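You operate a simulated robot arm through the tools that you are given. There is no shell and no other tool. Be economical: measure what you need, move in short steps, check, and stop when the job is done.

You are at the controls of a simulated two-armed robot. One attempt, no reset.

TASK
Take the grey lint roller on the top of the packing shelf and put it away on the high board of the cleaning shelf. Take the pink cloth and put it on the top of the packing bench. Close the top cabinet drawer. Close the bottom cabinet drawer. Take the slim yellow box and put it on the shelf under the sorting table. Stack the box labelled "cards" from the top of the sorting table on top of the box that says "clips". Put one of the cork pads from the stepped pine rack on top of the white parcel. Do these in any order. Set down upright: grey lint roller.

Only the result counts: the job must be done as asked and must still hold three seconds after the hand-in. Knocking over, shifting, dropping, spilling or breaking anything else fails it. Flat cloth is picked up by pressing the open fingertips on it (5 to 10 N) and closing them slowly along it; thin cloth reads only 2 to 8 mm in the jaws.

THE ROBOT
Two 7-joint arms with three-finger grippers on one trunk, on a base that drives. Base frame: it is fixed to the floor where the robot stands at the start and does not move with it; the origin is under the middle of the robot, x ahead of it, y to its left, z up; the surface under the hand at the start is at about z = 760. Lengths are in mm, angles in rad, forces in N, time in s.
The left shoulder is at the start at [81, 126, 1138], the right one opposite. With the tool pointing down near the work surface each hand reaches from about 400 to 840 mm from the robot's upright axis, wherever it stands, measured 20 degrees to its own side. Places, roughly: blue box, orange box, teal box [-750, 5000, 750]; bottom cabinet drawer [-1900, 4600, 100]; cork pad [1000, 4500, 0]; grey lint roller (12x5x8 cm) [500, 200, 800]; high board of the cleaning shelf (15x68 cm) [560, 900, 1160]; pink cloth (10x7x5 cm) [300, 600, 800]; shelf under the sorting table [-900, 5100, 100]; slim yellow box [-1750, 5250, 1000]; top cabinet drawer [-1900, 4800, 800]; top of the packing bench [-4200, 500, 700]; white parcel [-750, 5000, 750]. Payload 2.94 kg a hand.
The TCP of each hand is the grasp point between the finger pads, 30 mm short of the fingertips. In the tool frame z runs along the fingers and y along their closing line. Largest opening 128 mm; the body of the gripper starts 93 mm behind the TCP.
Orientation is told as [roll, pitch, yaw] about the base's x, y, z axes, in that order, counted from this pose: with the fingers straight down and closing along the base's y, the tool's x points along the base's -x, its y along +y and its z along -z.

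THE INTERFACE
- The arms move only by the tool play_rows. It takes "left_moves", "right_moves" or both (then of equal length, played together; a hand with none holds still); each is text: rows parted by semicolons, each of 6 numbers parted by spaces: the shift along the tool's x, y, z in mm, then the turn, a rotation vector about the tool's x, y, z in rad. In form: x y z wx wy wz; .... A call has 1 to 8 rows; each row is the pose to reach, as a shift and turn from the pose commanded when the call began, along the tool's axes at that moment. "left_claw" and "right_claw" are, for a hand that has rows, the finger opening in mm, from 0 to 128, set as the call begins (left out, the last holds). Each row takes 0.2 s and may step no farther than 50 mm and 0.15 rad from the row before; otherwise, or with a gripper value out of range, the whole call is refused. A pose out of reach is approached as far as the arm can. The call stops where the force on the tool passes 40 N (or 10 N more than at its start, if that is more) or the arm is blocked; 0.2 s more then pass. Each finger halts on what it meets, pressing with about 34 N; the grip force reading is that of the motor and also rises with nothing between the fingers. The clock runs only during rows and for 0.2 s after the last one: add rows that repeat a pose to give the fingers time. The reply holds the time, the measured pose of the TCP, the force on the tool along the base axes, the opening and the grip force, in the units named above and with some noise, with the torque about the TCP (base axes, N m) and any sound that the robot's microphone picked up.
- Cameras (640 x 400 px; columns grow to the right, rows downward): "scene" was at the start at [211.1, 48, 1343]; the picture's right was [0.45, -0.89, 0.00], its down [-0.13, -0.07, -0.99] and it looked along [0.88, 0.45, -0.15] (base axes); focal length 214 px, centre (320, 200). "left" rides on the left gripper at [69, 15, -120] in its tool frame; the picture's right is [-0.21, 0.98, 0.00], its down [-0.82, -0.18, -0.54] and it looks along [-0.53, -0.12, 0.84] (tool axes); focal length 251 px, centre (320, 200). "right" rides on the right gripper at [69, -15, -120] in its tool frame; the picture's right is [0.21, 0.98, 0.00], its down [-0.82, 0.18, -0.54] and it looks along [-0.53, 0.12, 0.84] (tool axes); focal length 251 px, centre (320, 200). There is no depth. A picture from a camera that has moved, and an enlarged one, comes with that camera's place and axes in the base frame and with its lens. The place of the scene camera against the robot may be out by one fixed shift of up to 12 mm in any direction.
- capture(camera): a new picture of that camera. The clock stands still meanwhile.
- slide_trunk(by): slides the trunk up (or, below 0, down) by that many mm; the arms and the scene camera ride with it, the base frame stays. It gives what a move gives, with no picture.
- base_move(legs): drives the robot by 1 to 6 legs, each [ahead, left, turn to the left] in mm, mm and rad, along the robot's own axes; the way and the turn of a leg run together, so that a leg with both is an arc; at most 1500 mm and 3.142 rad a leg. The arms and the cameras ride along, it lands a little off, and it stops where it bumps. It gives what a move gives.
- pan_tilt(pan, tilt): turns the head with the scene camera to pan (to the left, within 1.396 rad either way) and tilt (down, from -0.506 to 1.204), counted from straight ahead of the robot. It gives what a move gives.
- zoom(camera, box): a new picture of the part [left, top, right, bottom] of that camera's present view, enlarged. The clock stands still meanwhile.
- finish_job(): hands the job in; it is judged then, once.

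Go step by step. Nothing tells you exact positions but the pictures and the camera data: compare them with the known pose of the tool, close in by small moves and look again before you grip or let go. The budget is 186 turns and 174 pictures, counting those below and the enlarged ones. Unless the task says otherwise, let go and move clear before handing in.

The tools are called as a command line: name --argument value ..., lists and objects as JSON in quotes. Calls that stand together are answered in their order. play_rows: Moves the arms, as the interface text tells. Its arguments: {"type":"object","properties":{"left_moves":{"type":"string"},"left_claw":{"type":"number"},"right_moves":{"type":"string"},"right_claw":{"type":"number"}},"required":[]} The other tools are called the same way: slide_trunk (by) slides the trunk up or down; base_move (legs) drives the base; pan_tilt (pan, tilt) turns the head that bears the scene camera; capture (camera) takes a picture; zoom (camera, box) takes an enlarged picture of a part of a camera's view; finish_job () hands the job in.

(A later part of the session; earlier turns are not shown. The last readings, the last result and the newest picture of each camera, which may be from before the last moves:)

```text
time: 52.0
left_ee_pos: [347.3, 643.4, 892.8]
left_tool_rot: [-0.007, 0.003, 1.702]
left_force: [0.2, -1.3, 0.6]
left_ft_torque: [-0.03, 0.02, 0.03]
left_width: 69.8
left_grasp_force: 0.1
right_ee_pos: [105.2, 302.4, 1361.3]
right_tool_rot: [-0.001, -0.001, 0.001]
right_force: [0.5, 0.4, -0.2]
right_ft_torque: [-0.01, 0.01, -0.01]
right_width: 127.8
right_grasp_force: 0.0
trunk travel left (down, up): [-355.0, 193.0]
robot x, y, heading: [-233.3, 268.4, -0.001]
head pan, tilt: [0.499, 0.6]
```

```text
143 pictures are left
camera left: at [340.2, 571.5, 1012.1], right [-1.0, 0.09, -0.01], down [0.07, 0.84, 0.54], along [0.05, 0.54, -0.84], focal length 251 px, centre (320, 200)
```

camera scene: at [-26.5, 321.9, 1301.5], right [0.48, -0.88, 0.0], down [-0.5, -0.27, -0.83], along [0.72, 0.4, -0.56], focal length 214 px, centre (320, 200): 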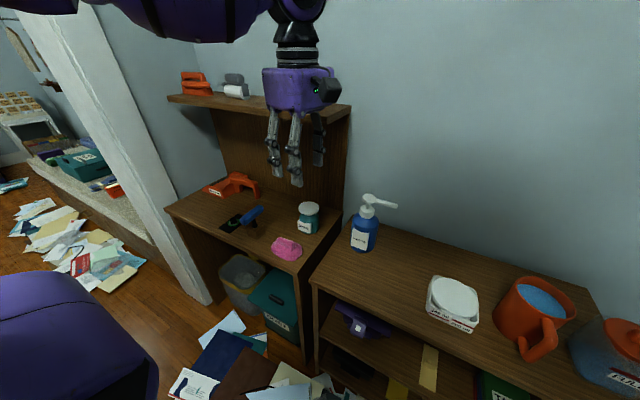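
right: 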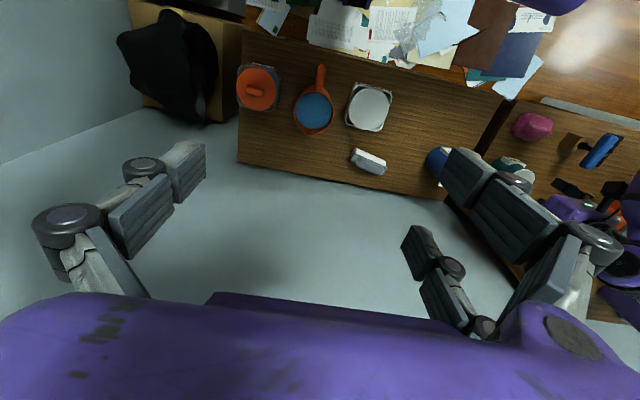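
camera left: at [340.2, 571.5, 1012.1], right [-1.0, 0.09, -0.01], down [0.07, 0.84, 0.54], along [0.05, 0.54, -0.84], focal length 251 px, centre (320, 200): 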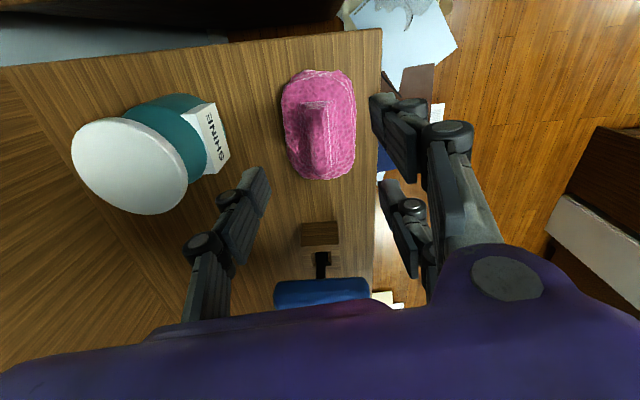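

The ridge is centred under the fingers. I'll narrow the opening, descend around the ridge and close.

play_rows --left_moves "0 -4 25 0 0 0; 0 -4 50 0 0 0; 0 -4 65 0 0 0; 0 -4 72 0 0 0; 0 -4 77 0 0 0" --left_claw 50

capture --camera "left"

```text
time: 53.2
left_ee_pos: [350.6, 644.1, 817.7]
left_tool_rot: [-0.007, 0.003, 1.7]
left_force: [0.5, 1.2, -0.5]
left_ft_torque: [0.03, 0.01, 0.01]
left_width: 50.1
left_grasp_force: 0.0
right_ee_pos: [104.3, 301.6, 1361.5]
right_tool_rot: [0.001, -0.003, 0.001]
right_force: [-0.9, -0.3, -0.3]
right_ft_torque: [-0.07, -0.03, 0.02]
right_width: 127.9
right_grasp_force: 0.1
trunk travel left (down, up): [-355.0, 193.0]
robot x, y, heading: [-231.6, 272.0, 0.001]
head pan, tilt: [0.499, 0.6]
```

```text
142 pictures are left
camera left: at [344.0, 572.1, 936.2], right [-1.0, 0.09, -0.01], down [0.07, 0.84, 0.54], along [0.05, 0.54, -0.84], focal length 251 px, centre (320, 200)
```

left: 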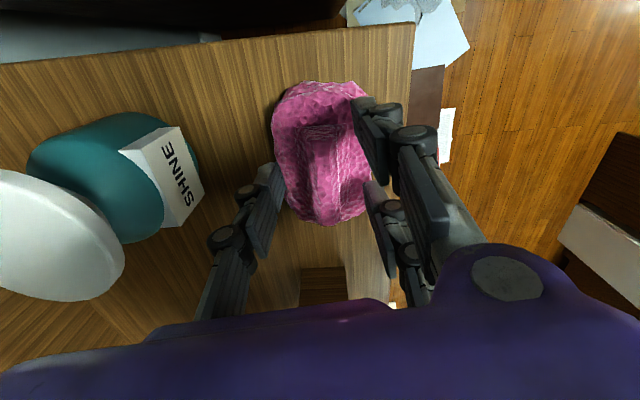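

No contact yet, and the ridge is between the pads. Lowering 4 mm more and closing, then a small slow lift.

play_rows --left_moves "0 0 4 0 0 0; 0 0 4 0 0 0; 0 0 4 0 0 0; 0 0 4 0 0 0; 0 0 4 0 0 0; 0 0 4 0 0 0" --left_claw 0

play_rows --left_moves "0 0 -5 0 0 0; 0 0 -12 0 0 0; 0 0 -24 0 0 0; 0 0 -38 0 0 0; 0 0 -52 0 0 0; 0 0 -64 0 0 0"

capture --camera "left"

```text
time: 54.6
left_ee_pos: [351.8, 642.8, 814.1]
left_tool_rot: [-0.005, 0.002, 1.702]
left_force: [-0.2, 0.5, 2.1]
left_ft_torque: [-0.12, 0.07, 0.03]
left_width: 16.1
left_grasp_force: 33.9
right_ee_pos: [104.6, 302.4, 1362.8]
right_tool_rot: [0.0, -0.004, 0.004]
right_force: [0.1, 0.5, 0.1]
right_ft_torque: [0.02, -0.02, 0.0]
right_width: 128.2
right_grasp_force: 0.0
trunk travel left (down, up): [-355.0, 193.0]
robot x, y, heading: [-230.0, 273.5, -0.0]
head pan, tilt: [0.499, 0.6]
```

```text
time: 56.0
left_ee_pos: [350.0, 643.8, 878.7]
left_tool_rot: [-0.005, 0.001, 1.702]
left_force: [0.0, -0.1, -1.0]
left_ft_torque: [0.02, -0.01, 0.01]
left_width: 16.3
left_grasp_force: 34.5
right_ee_pos: [103.6, 301.8, 1362.3]
right_tool_rot: [0.0, -0.001, 0.001]
right_force: [-0.5, -0.4, -0.5]
right_ft_torque: [0.01, -0.04, 0.02]
right_width: 127.9
right_grasp_force: 0.0
trunk travel left (down, up): [-355.0, 193.0]
robot x, y, heading: [-231.6, 271.5, 0.001]
head pan, tilt: [0.499, 0.6]
```

```text
141 pictures are left
camera left: at [343.3, 571.9, 996.6], right [-1.0, 0.09, -0.01], down [0.07, 0.84, 0.54], along [0.05, 0.54, -0.84], focal length 251 px, centre (320, 200)
```

left: 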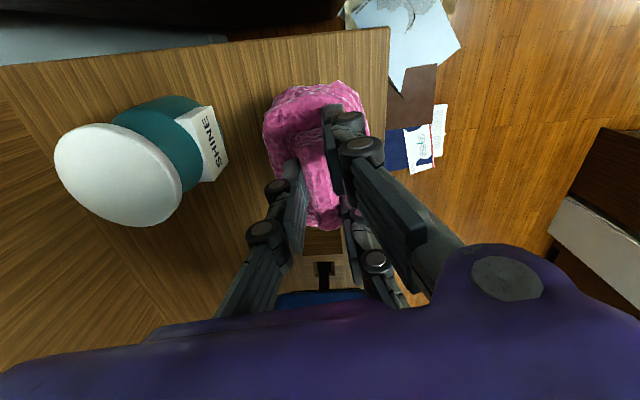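

The cloth is held. I'll lift, back off, and look around to plan the drive to the packing bench.

play_rows --left_moves "0 0 -40 0 0 0; 0 0 -80 0 0 0; 0 0 -120 0 0 0; 0 0 -160 0 0 0; 0 0 -200 0 0 0"

base_move --legs '[[-350, 0, 0]]'

pan_tilt --pan 1.39 --tilt 0.4

capture --camera "scene"

pan_tilt --pan -1.39 --tilt 0.4

capture --camera "scene"

```text
time: 57.2
left_ee_pos: [349.6, 644.6, 1078.5]
left_tool_rot: [-0.005, 0.002, 1.701]
left_force: [-0.3, -0.2, -1.2]
left_ft_torque: [0.01, -0.01, 0.02]
left_width: 16.0
left_grasp_force: 34.1
right_ee_pos: [103.3, 302.4, 1363.0]
right_tool_rot: [0.002, -0.001, 0.003]
right_force: [0.3, -0.5, 0.1]
right_ft_torque: [0.0, 0.0, 0.01]
right_width: 127.7
right_grasp_force: 0.1
trunk travel left (down, up): [-355.0, 193.0]
robot x, y, heading: [-230.0, 274.1, 0.002]
head pan, tilt: [0.499, 0.6]
```

```text
time: 59.5
left_ee_pos: [2.9, 644.4, 1076.9]
left_tool_rot: [-0.005, 0.002, 1.702]
left_force: [-0.2, -0.4, -1.5]
left_ft_torque: [0.0, -0.03, -0.02]
left_width: 16.3
left_grasp_force: 33.5
right_ee_pos: [-243.9, 301.9, 1362.5]
right_tool_rot: [0.0, -0.002, 0.002]
right_force: [0.0, 0.1, 0.3]
right_ft_torque: [0.02, 0.0, -0.04]
right_width: 127.7
right_grasp_force: 0.0
trunk travel left (down, up): [-355.0, 193.0]
robot x, y, heading: [-579.2, 274.6, -0.0]
head pan, tilt: [0.499, 0.6]
```

```text
time: 60.7
left_ee_pos: [3.2, 644.8, 1076.7]
left_tool_rot: [-0.007, 0.003, 1.701]
left_force: [-0.9, -0.8, -0.2]
left_ft_torque: [0.03, -0.02, 0.02]
left_width: 16.3
left_grasp_force: 34.2
right_ee_pos: [-242.4, 302.7, 1361.7]
right_tool_rot: [-0.001, -0.001, -0.001]
right_force: [0.0, 0.4, 0.3]
right_ft_torque: [0.03, -0.01, -0.04]
right_width: 128.1
right_grasp_force: 0.1
trunk travel left (down, up): [-355.0, 193.0]
robot x, y, heading: [-580.6, 271.6, -0.001]
head pan, tilt: [1.389, 0.4]
```

```text
140 pictures are left
camera scene: at [-434.6, 370.3, 1319.6], right [0.98, -0.18, 0.0], down [-0.07, -0.38, -0.92], along [0.17, 0.91, -0.39], focal length 214 px, centre (320, 200)
```

scene: 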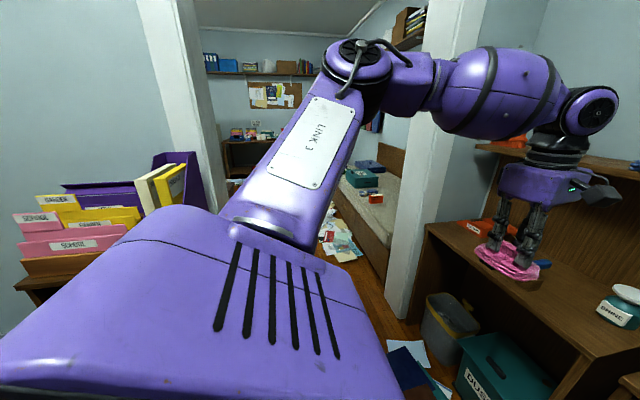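

```text
time: 63.1
left_ee_pos: [1.7, 644.4, 1076.3]
left_tool_rot: [-0.005, 0.0, 1.702]
left_force: [0.1, 0.2, -0.6]
left_ft_torque: [0.01, -0.01, 0.02]
left_width: 16.1
left_grasp_force: 33.9
right_ee_pos: [-243.6, 302.4, 1362.9]
right_tool_rot: [-0.001, -0.002, 0.0]
right_force: [0.6, 0.5, 0.0]
right_ft_torque: [0.0, -0.01, 0.0]
right_width: 128.1
right_grasp_force: 0.0
trunk travel left (down, up): [-355.0, 193.0]
robot x, y, heading: [-580.0, 272.7, -0.001]
head pan, tilt: [-1.389, 0.4]
```

```text
139 pictures are left
camera scene: at [-434.4, 188.1, 1319.6], right [-0.98, -0.18, 0.0], down [-0.07, 0.38, -0.92], along [0.17, -0.91, -0.39], focal length 214 px, centre (320, 200)
```

scene: 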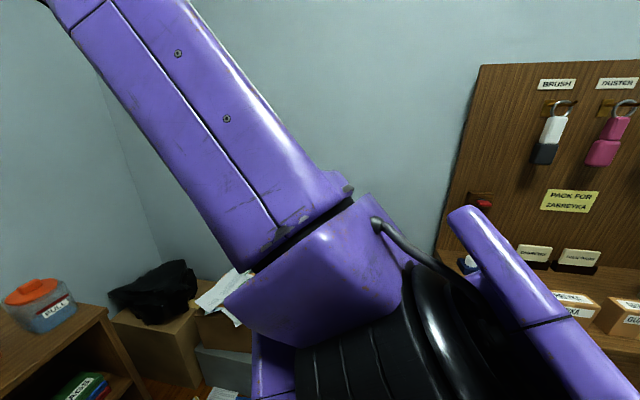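

The doorway is on the +y side and counters run along both sides. I'll tuck the left hand in and turn around in place in two steps.

play_rows --left_moves "24 34 0 0 0 0; 48 68 0 0 0 0; 72 102 0 0 0 0; 96 136 0 0 0 0"

base_move --legs '[[0, 0, 1.57]]'

pan_tilt --pan 1.1 --tilt 0.35

capture --camera "scene"

pan_tilt --pan 0.0 --tilt 0.35

capture --camera "scene"

```text
time: 64.1
left_ee_pos: [-119.9, 530.8, 1075.3]
left_tool_rot: [-0.006, 0.002, 1.701]
left_force: [-0.4, -0.4, -0.9]
left_ft_torque: [0.0, -0.02, -0.02]
left_width: 15.8
left_grasp_force: 34.3
right_ee_pos: [-243.9, 301.0, 1362.3]
right_tool_rot: [0.001, -0.001, -0.002]
right_force: [0.0, -0.2, 0.3]
right_ft_torque: [0.02, -0.04, 0.0]
right_width: 127.8
right_grasp_force: 0.1
trunk travel left (down, up): [-355.0, 193.0]
robot x, y, heading: [-579.1, 270.9, 0.001]
head pan, tilt: [-1.389, 0.4]
```

```text
time: 68.4
left_ee_pos: [-844.5, 731.6, 1074.0]
left_tool_rot: [-0.008, 0.0, -3.001]
left_force: [0.2, -0.4, 0.2]
left_ft_torque: [-0.01, 0.0, 0.01]
left_width: 16.2
left_grasp_force: 33.6
right_ee_pos: [-611.1, 608.6, 1361.9]
right_tool_rot: [-0.001, -0.001, 1.584]
right_force: [-0.6, 0.4, 0.0]
right_ft_torque: [-0.03, -0.03, -0.01]
right_width: 127.8
right_grasp_force: 0.0
trunk travel left (down, up): [-355.0, 193.0]
robot x, y, heading: [-579.2, 272.2, 1.585]
head pan, tilt: [-1.389, 0.4]
```

```text
time: 70.7
left_ee_pos: [-843.4, 731.6, 1074.2]
left_tool_rot: [-0.004, 0.003, -3.0]
left_force: [-1.0, 0.5, 0.1]
left_ft_torque: [-0.03, -0.01, 0.02]
left_width: 16.2
left_grasp_force: 33.9
right_ee_pos: [-612.7, 609.0, 1361.9]
right_tool_rot: [-0.002, -0.001, 1.583]
right_force: [0.5, -0.3, 0.1]
right_ft_torque: [0.02, -0.01, 0.02]
right_width: 127.9
right_grasp_force: 0.0
trunk travel left (down, up): [-355.0, 193.0]
robot x, y, heading: [-581.8, 271.4, 1.587]
head pan, tilt: [1.1, 0.351]
```

```text
138 pictures are left
camera scene: at [-659.1, 443.5, 1324.2], right [0.44, 0.9, 0.0], down [0.31, -0.15, -0.94], along [-0.84, 0.42, -0.34], focal length 214 px, centre (320, 200)
```

scene: 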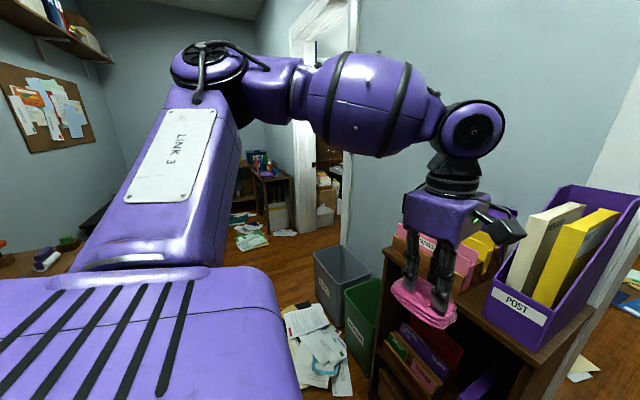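

```text
time: 72.0
left_ee_pos: [-843.7, 732.3, 1074.4]
left_tool_rot: [-0.005, 0.003, -2.999]
left_force: [-0.5, 0.1, -1.0]
left_ft_torque: [-0.01, -0.02, 0.0]
left_width: 16.2
left_grasp_force: 33.7
right_ee_pos: [-612.1, 609.0, 1362.0]
right_tool_rot: [0.001, 0.001, 1.583]
right_force: [-0.1, 0.3, 0.0]
right_ft_torque: [0.0, 0.02, 0.03]
right_width: 128.2
right_grasp_force: 0.2
trunk travel left (down, up): [-355.0, 193.0]
robot x, y, heading: [-584.5, 270.8, 1.586]
head pan, tilt: [0.0, 0.351]
```

```text
137 pictures are left
camera scene: at [-576.8, 495.3, 1324.2], right [1.0, 0.01, 0.0], down [0.0, -0.34, -0.94], along [-0.01, 0.94, -0.34], focal length 214 px, centre (320, 200)
```

scene: 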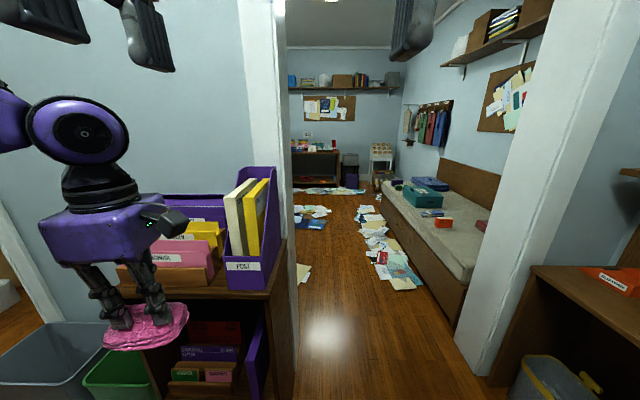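

The way to the +y room is through the doorway ahead; another opening is toward -x. I'll keep turning to face -x.

base_move --legs '[[0, 0, 1.57]]'

capture --camera "scene"

```text
time: 76.2
left_ee_pos: [-1039.3, 12.1, 1073.5]
left_tool_rot: [-0.006, 0.001, -1.435]
left_force: [0.4, 0.5, -0.3]
left_ft_torque: [0.0, 0.0, -0.03]
left_width: 16.0
left_grasp_force: 34.2
right_ee_pos: [-916.1, 243.4, 1362.2]
right_tool_rot: [0.0, 0.0, -3.135]
right_force: [-0.9, 1.0, -0.5]
right_ft_torque: [0.0, -0.02, -0.01]
right_width: 128.1
right_grasp_force: 0.1
trunk travel left (down, up): [-355.0, 193.0]
robot x, y, heading: [-581.0, 272.8, -3.138]
head pan, tilt: [0.0, 0.351]
```

```text
136 pictures are left
camera scene: at [-790.4, 278.0, 1324.2], right [-0.01, 1.0, 0.0], down [0.34, 0.0, -0.94], along [-0.94, 0.0, -0.34], focal length 214 px, centre (320, 200)
```

scene: 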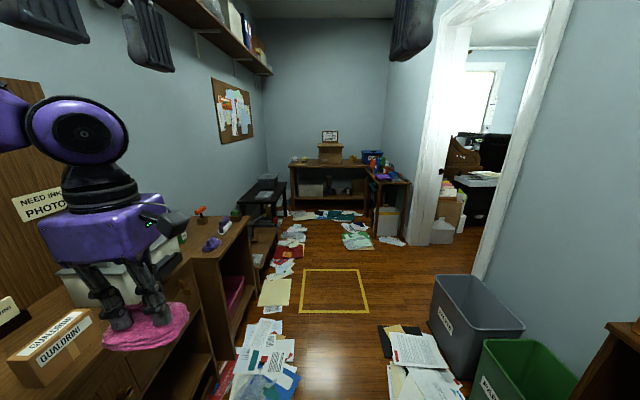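

The way to the packing bench at the far end is clear along y≈450. I'll drive there in stages.

base_move --legs '[[300, -170, 0], [1300, 0, 0], [900, 0, 0]]'

capture --camera "scene"

```text
time: 88.9
left_ee_pos: [-3542.7, 133.5, 1075.4]
left_tool_rot: [-0.005, 0.002, -1.415]
left_force: [0.2, -0.2, -0.8]
left_ft_torque: [0.0, 0.01, 0.01]
left_width: 16.1
left_grasp_force: 33.2
right_ee_pos: [-3424.5, 367.0, 1362.0]
right_tool_rot: [-0.001, -0.002, -3.115]
right_force: [0.4, 0.5, 0.0]
right_ft_torque: [0.01, 0.01, 0.01]
right_width: 127.9
right_grasp_force: 0.1
trunk travel left (down, up): [-355.0, 193.0]
robot x, y, heading: [-3091.1, 406.2, -3.113]
head pan, tilt: [0.0, 0.351]
```

```text
135 pictures are left
camera scene: at [-3299.4, 404.3, 1324.2], right [-0.03, 1.0, 0.0], down [0.34, 0.01, -0.94], along [-0.94, -0.02, -0.34], focal length 214 px, centre (320, 200)
```

scene: 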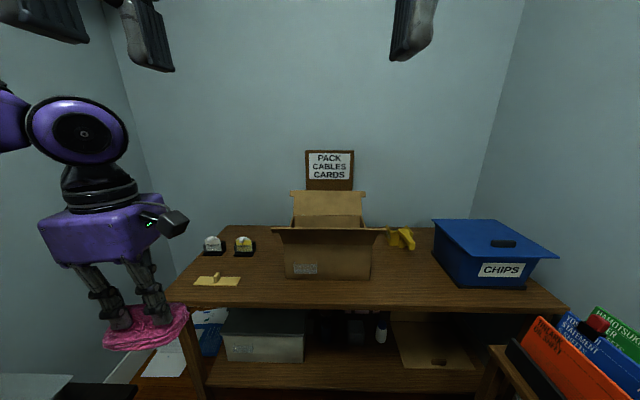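

The left part of the bench, around (-3960, 120), between the yellow note and the carton, is free. I'll drive 300 ahead and view it from the hand.

base_move --legs '[[300, 0, 0]]'

capture --camera "left"

pan_tilt --pan 0.3 --tilt 0.7

capture --camera "scene"

```text
time: 91.0
left_ee_pos: [-3841.6, 127.8, 1074.5]
left_tool_rot: [-0.005, 0.003, -1.419]
left_force: [0.2, 0.7, -0.2]
left_ft_torque: [-0.02, -0.02, 0.01]
left_width: 16.1
left_grasp_force: 33.9
right_ee_pos: [-3721.7, 361.3, 1362.4]
right_tool_rot: [-0.001, -0.002, -3.118]
right_force: [0.3, 0.3, 0.3]
right_ft_torque: [-0.01, -0.03, -0.01]
right_width: 128.0
right_grasp_force: 0.0
trunk travel left (down, up): [-355.0, 193.0]
robot x, y, heading: [-3384.6, 396.1, -3.118]
head pan, tilt: [0.0, 0.351]
```

```text
134 pictures are left
camera left: at [-3837.2, 196.7, 1194.1], right [1.0, -0.06, -0.01], down [-0.05, -0.84, 0.54], along [-0.04, -0.54, -0.84], focal length 251 px, centre (320, 200)
```

left: 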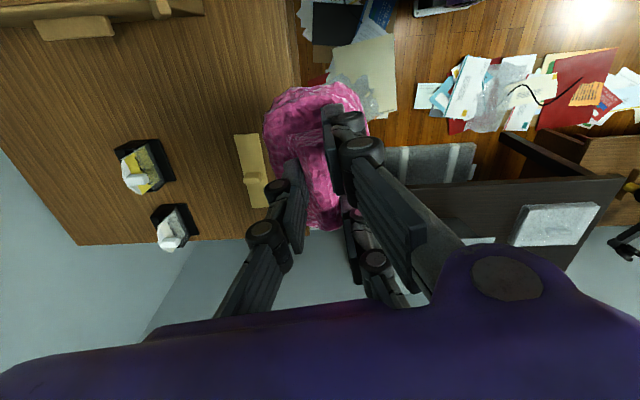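

```text
time: 91.8
left_ee_pos: [-3841.9, 128.4, 1074.7]
left_tool_rot: [-0.006, 0.0, -1.418]
left_force: [-0.8, 0.6, -0.8]
left_ft_torque: [0.05, 0.02, 0.01]
left_width: 16.3
left_grasp_force: 34.4
right_ee_pos: [-3722.5, 360.1, 1362.0]
right_tool_rot: [0.001, -0.001, -3.119]
right_force: [-0.3, -1.1, -0.2]
right_ft_torque: [-0.03, 0.01, 0.0]
right_width: 127.9
right_grasp_force: 0.1
trunk travel left (down, up): [-355.0, 193.0]
robot x, y, heading: [-3385.1, 395.6, -3.12]
head pan, tilt: [0.3, 0.7]
```

```text
133 pictures are left
camera scene: at [-3584.7, 373.1, 1292.9], right [-0.32, 0.95, 0.0], down [0.61, 0.2, -0.77], along [-0.73, -0.24, -0.64], focal length 214 px, centre (320, 200)
```

scene: 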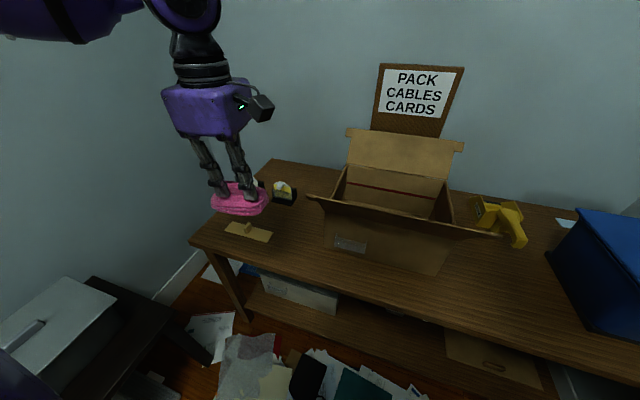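

I'll bring the cloth over (-3950, 105), clear of the note and the carton flap, then lower most of the way.

play_rows --left_moves "-2 -37 30 0 0 0; -4 -74 60 0 0 0; -5 -110 90 0 0 0; -5 -110 130 0 0 0; -5 -110 170 0 0 0; -5 -110 210 0 0 0; -5 -110 245 0 0 0; -5 -110 275 0 0 0"

capture --camera "left"

capture --camera "scene"

```text
time: 93.6
left_ee_pos: [-3951.0, 109.0, 798.2]
left_tool_rot: [-0.005, 0.002, -1.419]
left_force: [0.0, 0.8, -0.4]
left_ft_torque: [0.01, -0.05, 0.0]
left_width: 16.1
left_grasp_force: 34.2
right_ee_pos: [-3723.3, 360.8, 1362.0]
right_tool_rot: [0.001, -0.001, -3.12]
right_force: [-0.3, -0.7, 0.2]
right_ft_torque: [0.01, -0.03, 0.0]
right_width: 128.0
right_grasp_force: 0.0
trunk travel left (down, up): [-355.0, 193.0]
robot x, y, heading: [-3383.6, 399.2, -3.121]
head pan, tilt: [0.3, 0.7]
```

```text
132 pictures are left
camera left: at [-3945.8, 176.1, 918.3], right [1.0, -0.06, -0.01], down [-0.05, -0.84, 0.54], along [-0.04, -0.54, -0.84], focal length 251 px, centre (320, 200)
```

left: 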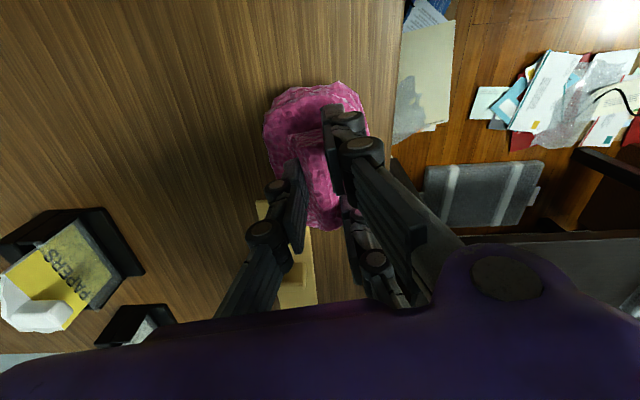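

```text
131 pictures are left
camera scene: at [-3585.5, 372.7, 1292.7], right [-0.32, 0.95, 0.0], down [0.61, 0.2, -0.76], along [-0.73, -0.24, -0.64], focal length 214 px, centre (320, 200)
```

scene: 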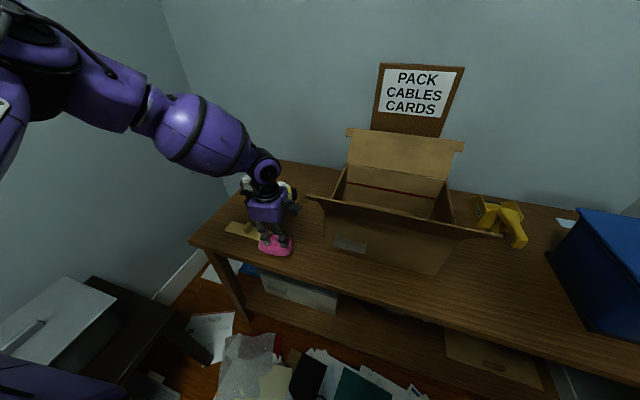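

I'll shift 12 mm away from the note and lower to contact.

play_rows --left_moves "12 0 10 0 0 0; 12 0 22 0 0 0; 12 0 32 0 0 0; 12 0 36 0 0 0; 12 0 39 0 0 0"

capture --camera "left"

```text
time: 94.6
left_ee_pos: [-3954.3, 119.4, 772.5]
left_tool_rot: [-0.015, 0.002, -1.416]
left_force: [15.4, -1.6, 32.3]
left_ft_torque: [-0.29, -0.66, 0.02]
left_width: 16.2
left_grasp_force: 34.5
right_ee_pos: [-3718.9, 360.9, 1363.2]
right_tool_rot: [0.002, -0.002, -3.117]
right_force: [-0.9, -0.2, 0.6]
right_ft_torque: [0.0, -0.05, -0.02]
right_width: 128.0
right_grasp_force: 0.1
trunk travel left (down, up): [-355.0, 193.0]
robot x, y, heading: [-3385.3, 398.0, -3.113]
head pan, tilt: [0.3, 0.7]
stopped in row 4 (left hand): the force on the tool passed its limit at 47 N (the readings are from after the stop); the commanded pose is now the measured one
```

```text
130 pictures are left
camera left: at [-3947.9, 187.7, 891.7], right [1.0, -0.06, -0.01], down [-0.04, -0.84, 0.54], along [-0.05, -0.54, -0.84], focal length 251 px, centre (320, 200)
```

left: 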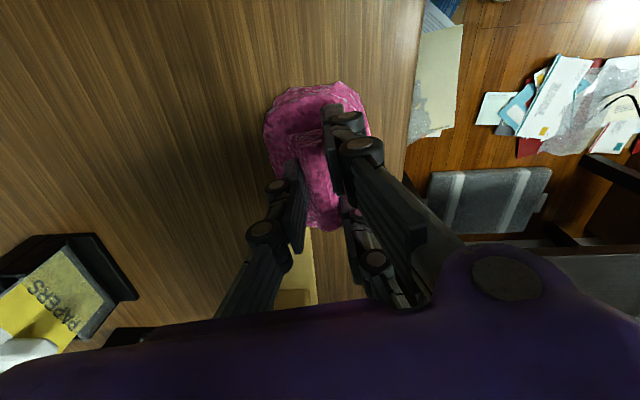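

Contact with the bench. I'll release and rise.

play_rows --left_moves "0 0 -2 0 0 0; 0 0 -2 0 0 0; 0 0 -2 0 0 0" --left_claw 50

play_rows --left_moves "0 0 -20 0 0 0; 0 0 -60 0 0 0; 0 0 -100 0 0 0; 0 0 -140 0 0 0; 0 0 -180 0 0 0; 0 0 -220 0 0 0; 0 0 -260 0 0 0; 0 0 -300 0 0 0"

capture --camera "left"

capture --camera "scene"

```text
time: 95.4
left_ee_pos: [-3955.8, 118.1, 771.8]
left_tool_rot: [-0.012, 0.005, -1.418]
left_force: [0.1, -0.2, -1.0]
left_ft_torque: [0.01, -0.04, -0.02]
left_width: 50.1
left_grasp_force: 0.0
right_ee_pos: [-3722.5, 361.0, 1362.2]
right_tool_rot: [0.0, -0.001, -3.117]
right_force: [0.4, 0.9, -1.1]
right_ft_torque: [0.05, -0.02, 0.0]
right_width: 128.0
right_grasp_force: 0.2
trunk travel left (down, up): [-355.0, 193.0]
robot x, y, heading: [-3389.9, 400.2, -3.118]
head pan, tilt: [0.3, 0.7]
```

```text
time: 97.2
left_ee_pos: [-3952.4, 117.9, 1071.2]
left_tool_rot: [-0.015, 0.003, -1.418]
left_force: [0.1, -0.4, 0.3]
left_ft_torque: [-0.01, 0.03, 0.03]
left_width: 49.9
left_grasp_force: 0.1
right_ee_pos: [-3722.5, 361.3, 1361.5]
right_tool_rot: [0.004, -0.002, -3.117]
right_force: [0.3, -0.7, 0.8]
right_ft_torque: [0.0, 0.01, 0.03]
right_width: 127.8
right_grasp_force: 0.0
trunk travel left (down, up): [-355.0, 193.0]
robot x, y, heading: [-3387.3, 393.6, -3.116]
head pan, tilt: [0.3, 0.7]
```

```text
129 pictures are left
camera left: at [-3947.3, 186.5, 1191.2], right [1.0, -0.06, -0.01], down [-0.04, -0.84, 0.54], along [-0.05, -0.54, -0.84], focal length 251 px, centre (320, 200)
```

left: 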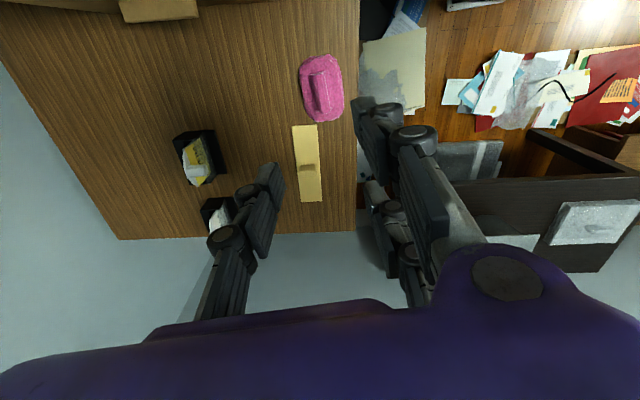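

```text
128 pictures are left
camera scene: at [-3584.0, 373.2, 1292.9], right [-0.32, 0.95, 0.0], down [0.61, 0.2, -0.77], along [-0.73, -0.24, -0.64], focal length 214 px, centre (320, 200)
```

scene: 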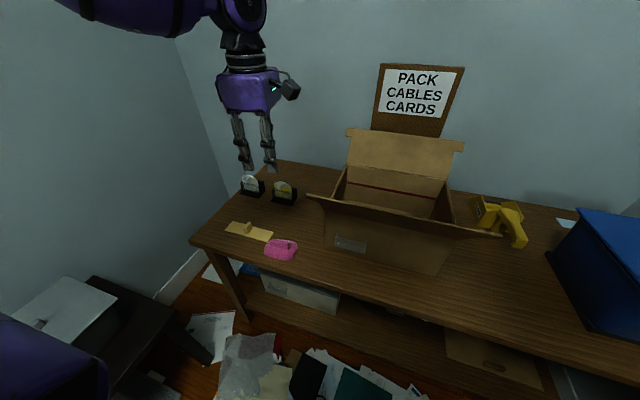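

The cloth is on the bench. Next I'll tuck the left hand, back out along the same path, and turn toward the doorway to the other room.

play_rows --left_moves "4 36 0 0 0 0; 4 72 0 0 0 0; 4 110 0 0 0 0"

base_move --legs '[[-1300, 0, 0], [-1200, 0, 0], [-300, 180, 0], [0, 0, -1.596], [0, -290, 0]]'

pan_tilt --pan 0 --tilt 0.35

capture --camera "scene"

```text
time: 98.0
left_ee_pos: [-3842.4, 137.5, 1071.0]
left_tool_rot: [-0.015, 0.004, -1.416]
left_force: [-0.2, -0.4, -0.1]
left_ft_torque: [0.03, 0.0, -0.01]
left_width: 49.8
left_grasp_force: 0.0
right_ee_pos: [-3722.1, 359.3, 1362.8]
right_tool_rot: [0.0, -0.002, -3.116]
right_force: [0.0, 0.1, 0.4]
right_ft_torque: [0.0, 0.03, 0.0]
right_width: 128.1
right_grasp_force: 0.1
trunk travel left (down, up): [-355.0, 193.0]
robot x, y, heading: [-3388.9, 398.2, -3.116]
head pan, tilt: [0.3, 0.7]
```

```text
time: 118.6
left_ee_pos: [-559.0, 757.1, 1069.4]
left_tool_rot: [-0.013, 0.002, -2.997]
left_force: [-0.4, 0.1, 0.0]
left_ft_torque: [0.01, 0.0, -0.01]
left_width: 49.9
left_grasp_force: 0.0
right_ee_pos: [-337.0, 633.1, 1363.6]
right_tool_rot: [0.001, 0.0, 1.585]
right_force: [0.4, -0.6, 0.2]
right_ft_torque: [-0.01, 0.01, -0.01]
right_width: 128.3
right_grasp_force: 0.0
trunk travel left (down, up): [-355.0, 193.0]
robot x, y, heading: [-302.5, 296.7, 1.588]
head pan, tilt: [0.3, 0.7]
```

```text
time: 119.5
left_ee_pos: [-560.7, 757.3, 1070.1]
left_tool_rot: [-0.013, 0.004, -2.996]
left_force: [-0.3, 0.7, -0.1]
left_ft_torque: [-0.01, 0.0, 0.0]
left_width: 50.1
left_grasp_force: 0.1
right_ee_pos: [-338.2, 633.2, 1362.6]
right_tool_rot: [0.0, -0.003, 1.585]
right_force: [0.7, 0.4, 0.4]
right_ft_torque: [-0.03, 0.02, 0.0]
right_width: 128.0
right_grasp_force: 0.1
trunk travel left (down, up): [-355.0, 193.0]
robot x, y, heading: [-306.3, 298.5, 1.584]
head pan, tilt: [0.0, 0.351]
```

```text
127 pictures are left
camera scene: at [-302.5, 520.1, 1324.1], right [1.0, 0.01, 0.0], down [0.0, -0.34, -0.94], along [-0.01, 0.94, -0.34], focal length 214 px, centre (320, 200)
```

scene: 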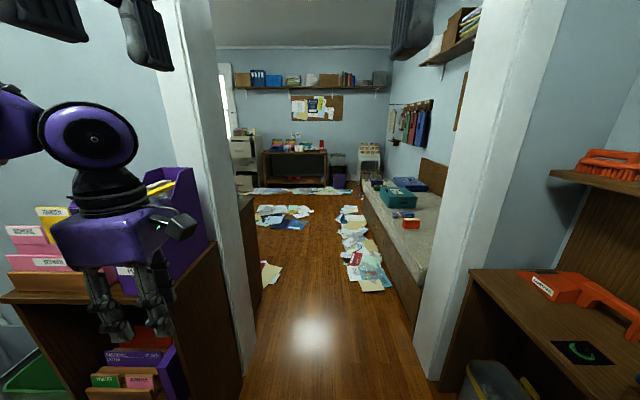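

The doorway gap runs from x≈-741 to 299. I'll check where my elbows stick out before passing.

pan_tilt --pan 1.39 --tilt 0.1

capture --camera "scene"

pan_tilt --pan -1.2 --tilt 0.0

capture --camera "scene"

```text
time: 121.0
left_ee_pos: [-559.5, 758.1, 1069.4]
left_tool_rot: [-0.013, 0.004, -2.996]
left_force: [1.0, 0.2, 0.1]
left_ft_torque: [-0.01, 0.03, 0.06]
left_width: 50.0
left_grasp_force: 0.1
right_ee_pos: [-338.6, 633.8, 1362.2]
right_tool_rot: [0.0, -0.002, 1.585]
right_force: [0.0, 0.6, 0.3]
right_ft_torque: [-0.01, -0.01, -0.02]
right_width: 127.9
right_grasp_force: 0.0
trunk travel left (down, up): [-355.0, 193.0]
robot x, y, heading: [-304.6, 295.6, 1.582]
head pan, tilt: [1.389, 0.099]
```

```text
126 pictures are left
camera scene: at [-391.8, 442.4, 1347.6], right [0.17, 0.99, 0.0], down [0.1, -0.02, -0.99], along [-0.98, 0.17, -0.1], focal length 214 px, centre (320, 200)
```

scene: 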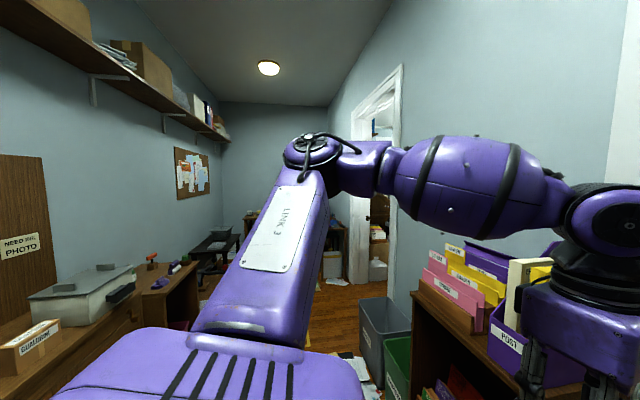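

```text
time: 123.3
left_ee_pos: [-559.1, 757.2, 1069.4]
left_tool_rot: [-0.014, 0.003, -2.997]
left_force: [-0.7, 0.0, -0.2]
left_ft_torque: [0.02, 0.0, 0.03]
left_width: 50.1
left_grasp_force: 0.1
right_ee_pos: [-337.6, 634.2, 1362.4]
right_tool_rot: [-0.001, 0.001, 1.585]
right_force: [0.4, -0.2, 0.1]
right_ft_torque: [-0.01, 0.0, 0.02]
right_width: 128.1
right_grasp_force: 0.1
trunk travel left (down, up): [-355.0, 193.0]
robot x, y, heading: [-304.3, 299.1, 1.582]
head pan, tilt: [-1.201, 0.0]
```

```text
125 pictures are left
camera scene: at [-217.7, 460.7, 1356.6], right [0.37, -0.93, 0.0], down [0.0, 0.0, -1.0], along [0.93, 0.37, 0.0], focal length 214 px, centre (320, 200)
```

scene: 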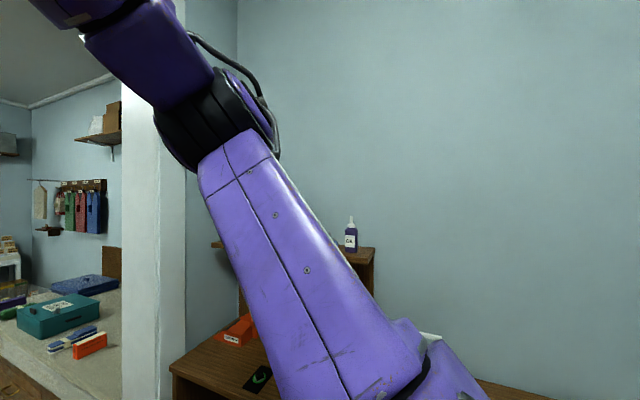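

The left elbow extends about 530 to the left, the right about 345, so I'll pass at x≈-130.

base_move --legs '[[0, -175, -0.012], [1450, 0, 0], [900, 0, 0]]'

pan_tilt --pan 0.2 --tilt 0.3

capture --camera "scene"

```text
time: 136.8
left_ee_pos: [-422.6, 3140.6, 1070.2]
left_tool_rot: [-0.013, 0.004, -2.989]
left_force: [-0.3, 0.9, -0.4]
left_ft_torque: [-0.02, -0.01, 0.02]
left_width: 50.1
left_grasp_force: 0.1
right_ee_pos: [-199.1, 3019.3, 1362.5]
right_tool_rot: [0.0, -0.002, 1.595]
right_force: [0.0, 0.6, 0.5]
right_ft_torque: [0.05, -0.02, 0.0]
right_width: 127.7
right_grasp_force: 0.1
trunk travel left (down, up): [-355.0, 193.0]
robot x, y, heading: [-166.2, 2683.9, 1.595]
head pan, tilt: [-1.201, 0.0]
```

```text
time: 138.3
left_ee_pos: [-423.6, 3141.0, 1069.9]
left_tool_rot: [-0.013, 0.003, -2.989]
left_force: [-0.2, -0.2, 0.1]
left_ft_torque: [0.0, 0.02, 0.0]
left_width: 49.8
left_grasp_force: 0.0
right_ee_pos: [-200.8, 3020.2, 1361.4]
right_tool_rot: [0.0, -0.003, 1.595]
right_force: [0.6, -0.3, -1.0]
right_ft_torque: [0.01, 0.01, 0.02]
right_width: 128.3
right_grasp_force: 0.2
trunk travel left (down, up): [-355.0, 193.0]
robot x, y, heading: [-160.6, 2682.0, 1.595]
head pan, tilt: [0.201, 0.3]
```

```text
124 pictures are left
camera scene: at [-181.5, 2904.5, 1328.9], right [0.98, 0.22, 0.0], down [0.07, -0.29, -0.96], along [-0.21, 0.93, -0.3], focal length 214 px, centre (320, 200)
```

scene: 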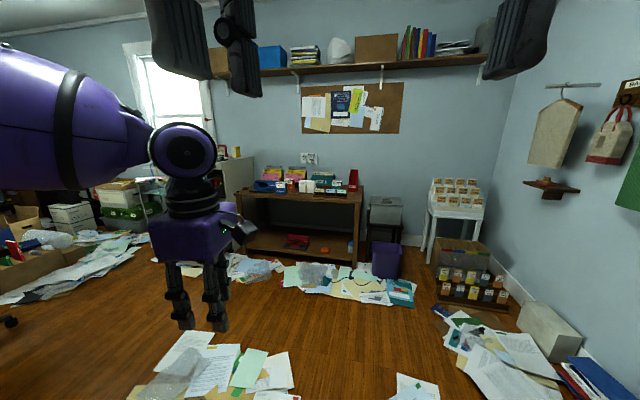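

I'm in the other room; the sorting table is ahead-left. I'll zoom in on the table, the cabinet and the rack.

zoom --camera "scene" --box '[220, 150, 380, 260]'

zoom --camera "scene" --box '[400, 160, 540, 320]'

base_move --legs '[[500, 100, 0]]'

pan_tilt --pan 0.8 --tilt 0.3

capture --camera "scene"

pan_tilt --pan 0.3 --tilt 0.4

capture --camera "scene"

```text
3.64 times, centred on (300, 205) of scene
camera zoom: at [-181.5, 2904.5, 1328.9], right [0.98, 0.22, 0.0], down [0.07, -0.29, -0.96], along [-0.21, 0.93, -0.3], focal length 780 px, centre (393, 182)
```

zoom: 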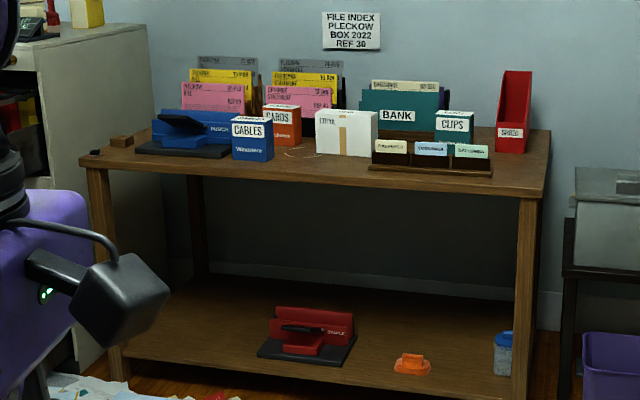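

```text
2.50 times, centred on (470, 240) of scene
camera zoom: at [-181.5, 2904.5, 1328.9], right [0.98, 0.22, 0.0], down [0.07, -0.29, -0.96], along [-0.21, 0.93, -0.3], focal length 536 px, centre (-55, 100)
```

zoom: 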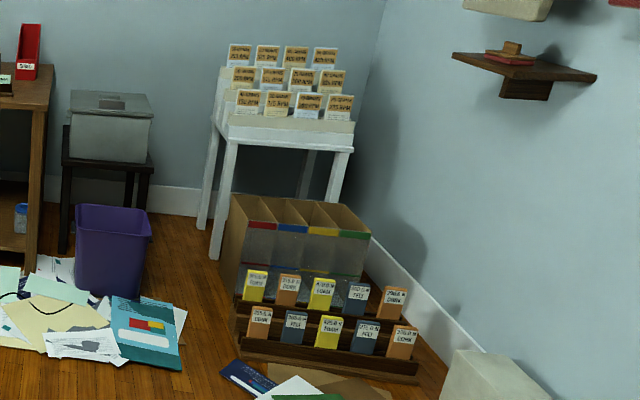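

```text
time: 141.3
left_ee_pos: [-542.1, 3629.4, 1070.1]
left_tool_rot: [-0.014, 0.004, -2.979]
left_force: [0.3, 0.1, 0.9]
left_ft_torque: [0.02, -0.02, 0.0]
left_width: 50.1
left_grasp_force: 0.0
right_ee_pos: [-317.9, 3509.7, 1361.3]
right_tool_rot: [0.003, -0.002, 1.605]
right_force: [0.1, 0.4, -0.5]
right_ft_torque: [-0.02, -0.01, -0.02]
right_width: 127.9
right_grasp_force: 0.0
trunk travel left (down, up): [-355.0, 193.0]
robot x, y, heading: [-275.9, 3173.3, 1.599]
head pan, tilt: [0.201, 0.3]
```

```text
time: 142.3
left_ee_pos: [-541.2, 3628.9, 1069.7]
left_tool_rot: [-0.013, 0.004, -2.978]
left_force: [1.0, 0.1, 0.2]
left_ft_torque: [-0.01, -0.01, -0.02]
left_width: 50.1
left_grasp_force: 0.1
right_ee_pos: [-318.2, 3510.7, 1362.8]
right_tool_rot: [0.002, -0.002, 1.606]
right_force: [0.4, -0.2, 0.4]
right_ft_torque: [-0.04, 0.0, -0.01]
right_width: 127.9
right_grasp_force: 0.1
trunk travel left (down, up): [-355.0, 193.0]
robot x, y, heading: [-279.6, 3174.1, 1.601]
head pan, tilt: [0.799, 0.3]
```

```text
121 pictures are left
camera scene: at [-345.7, 3367.3, 1328.9], right [0.67, 0.74, 0.0], down [0.22, -0.2, -0.96], along [-0.71, 0.64, -0.3], focal length 214 px, centre (320, 200)
```

scene: 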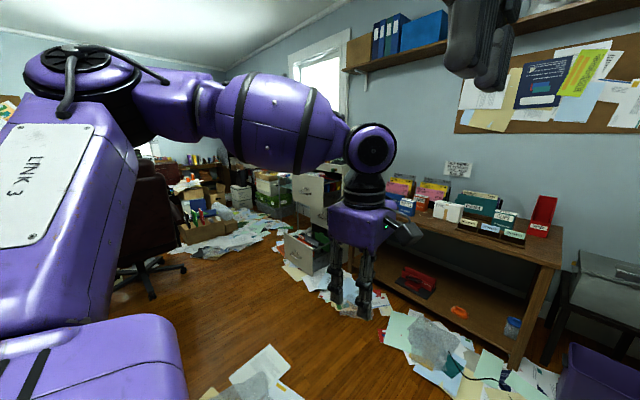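

```text
time: 143.2
left_ee_pos: [-541.9, 3629.4, 1069.4]
left_tool_rot: [-0.016, 0.003, -2.976]
left_force: [0.0, -0.4, -0.1]
left_ft_torque: [-0.02, -0.03, -0.02]
left_width: 49.8
left_grasp_force: 0.0
right_ee_pos: [-317.9, 3510.4, 1363.4]
right_tool_rot: [0.001, -0.002, 1.606]
right_force: [-0.3, -0.4, 0.1]
right_ft_torque: [-0.02, 0.03, -0.01]
right_width: 128.1
right_grasp_force: 0.2
trunk travel left (down, up): [-355.0, 193.0]
robot x, y, heading: [-274.8, 3176.0, 1.604]
head pan, tilt: [0.3, 0.4]
```

```text
120 pictures are left
camera scene: at [-307.1, 3391.9, 1319.7], right [0.94, 0.33, 0.0], down [0.13, -0.37, -0.92], along [-0.3, 0.87, -0.39], focal length 214 px, centre (320, 200)
```

scene: 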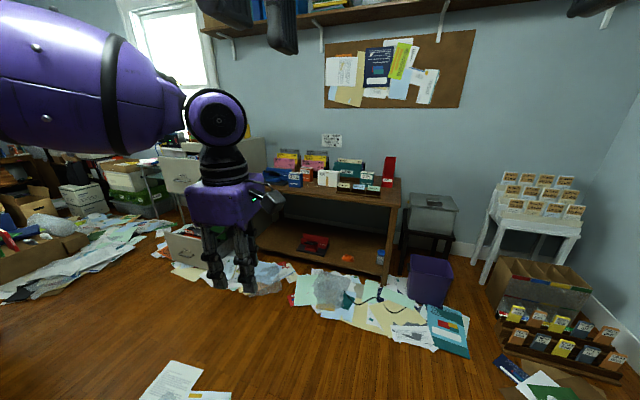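

I can see the orange CARDS box, the teal CLIPS box and the white parcel on the table; the cork pads are probably the tan ones in the floor rack. I'll zoom in on the floor clutter and the cabinet.

zoom --camera "scene" --box '[250, 140, 480, 370]'

zoom --camera "scene" --box '[480, 160, 640, 400]'

zoom --camera "scene" --box '[150, 120, 290, 300]'

```text
1.74 times, centred on (365, 255) of scene
camera zoom: at [-307.1, 3391.9, 1319.7], right [0.94, 0.33, 0.0], down [0.13, -0.37, -0.92], along [-0.3, 0.87, -0.39], focal length 373 px, centre (242, 104)
```

zoom: 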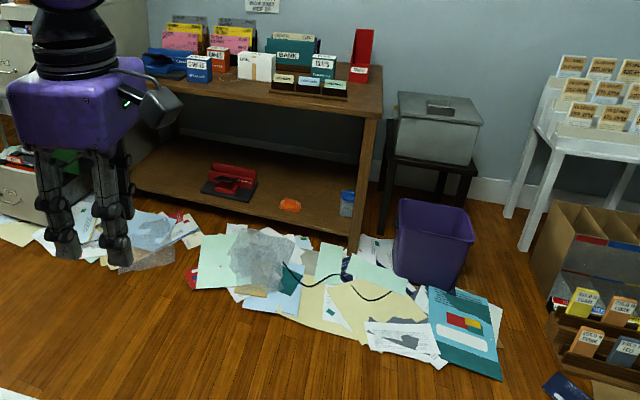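

```text
1.67 times, centred on (560, 280) of scene
camera zoom: at [-307.1, 3391.9, 1319.7], right [0.94, 0.33, 0.0], down [0.13, -0.37, -0.92], along [-0.3, 0.87, -0.39], focal length 358 px, centre (-80, 67)
```

zoom: 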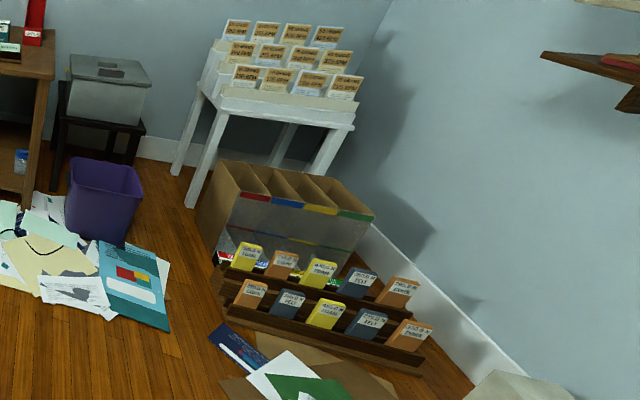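

```text
2.22 times, centred on (220, 210) of scene
camera zoom: at [-307.1, 3391.9, 1319.7], right [0.94, 0.33, 0.0], down [0.13, -0.37, -0.92], along [-0.3, 0.87, -0.39], focal length 477 px, centre (542, 178)
```

zoom: 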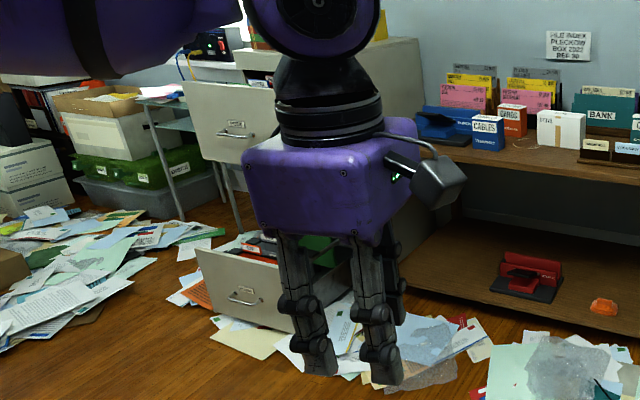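

The floor clutter looks like flat papers. I'll approach the sorting table.

base_move --legs '[[1100, 380, -0.03]]'

pan_tilt --pan 0.0 --tilt 0.6

capture --camera "scene"

```text
time: 149.1
left_ee_pos: [-926.0, 4730.3, 1069.7]
left_tool_rot: [-0.014, 0.003, -3.0]
left_force: [-0.2, 0.4, -0.2]
left_ft_torque: [-0.04, 0.02, 0.04]
left_width: 50.1
left_grasp_force: 0.0
right_ee_pos: [-704.6, 4607.3, 1362.6]
right_tool_rot: [0.002, -0.002, 1.583]
right_force: [0.0, 0.0, 0.0]
right_ft_torque: [-0.02, 0.03, 0.01]
right_width: 127.9
right_grasp_force: 0.1
trunk travel left (down, up): [-355.0, 193.0]
robot x, y, heading: [-669.9, 4273.0, 1.584]
head pan, tilt: [0.3, 0.4]
```

```text
time: 149.9
left_ee_pos: [-926.5, 4730.8, 1070.1]
left_tool_rot: [-0.013, 0.002, -2.998]
left_force: [-0.5, -0.5, 0.6]
left_ft_torque: [0.0, 0.04, 0.01]
left_width: 50.1
left_grasp_force: 0.1
right_ee_pos: [-705.9, 4606.9, 1362.1]
right_tool_rot: [0.002, -0.001, 1.583]
right_force: [0.1, 0.6, -0.3]
right_ft_torque: [-0.01, 0.0, 0.0]
right_width: 128.1
right_grasp_force: 0.0
trunk travel left (down, up): [-355.0, 193.0]
robot x, y, heading: [-672.9, 4270.5, 1.58]
head pan, tilt: [0.0, 0.6]
```

```text
116 pictures are left
camera scene: at [-669.9, 4488.6, 1301.5], right [1.0, 0.01, 0.0], down [0.01, -0.56, -0.83], along [-0.01, 0.83, -0.56], focal length 214 px, centre (320, 200)
```

scene: 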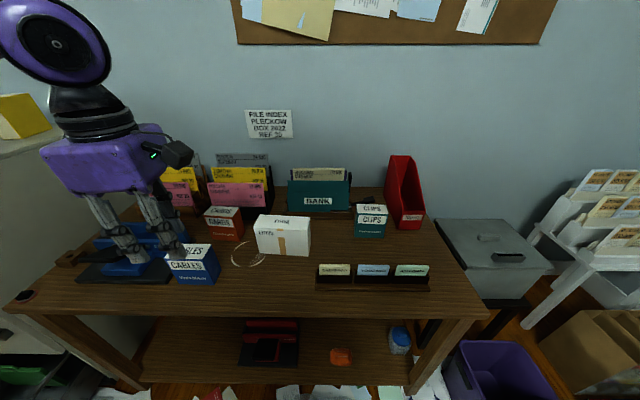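

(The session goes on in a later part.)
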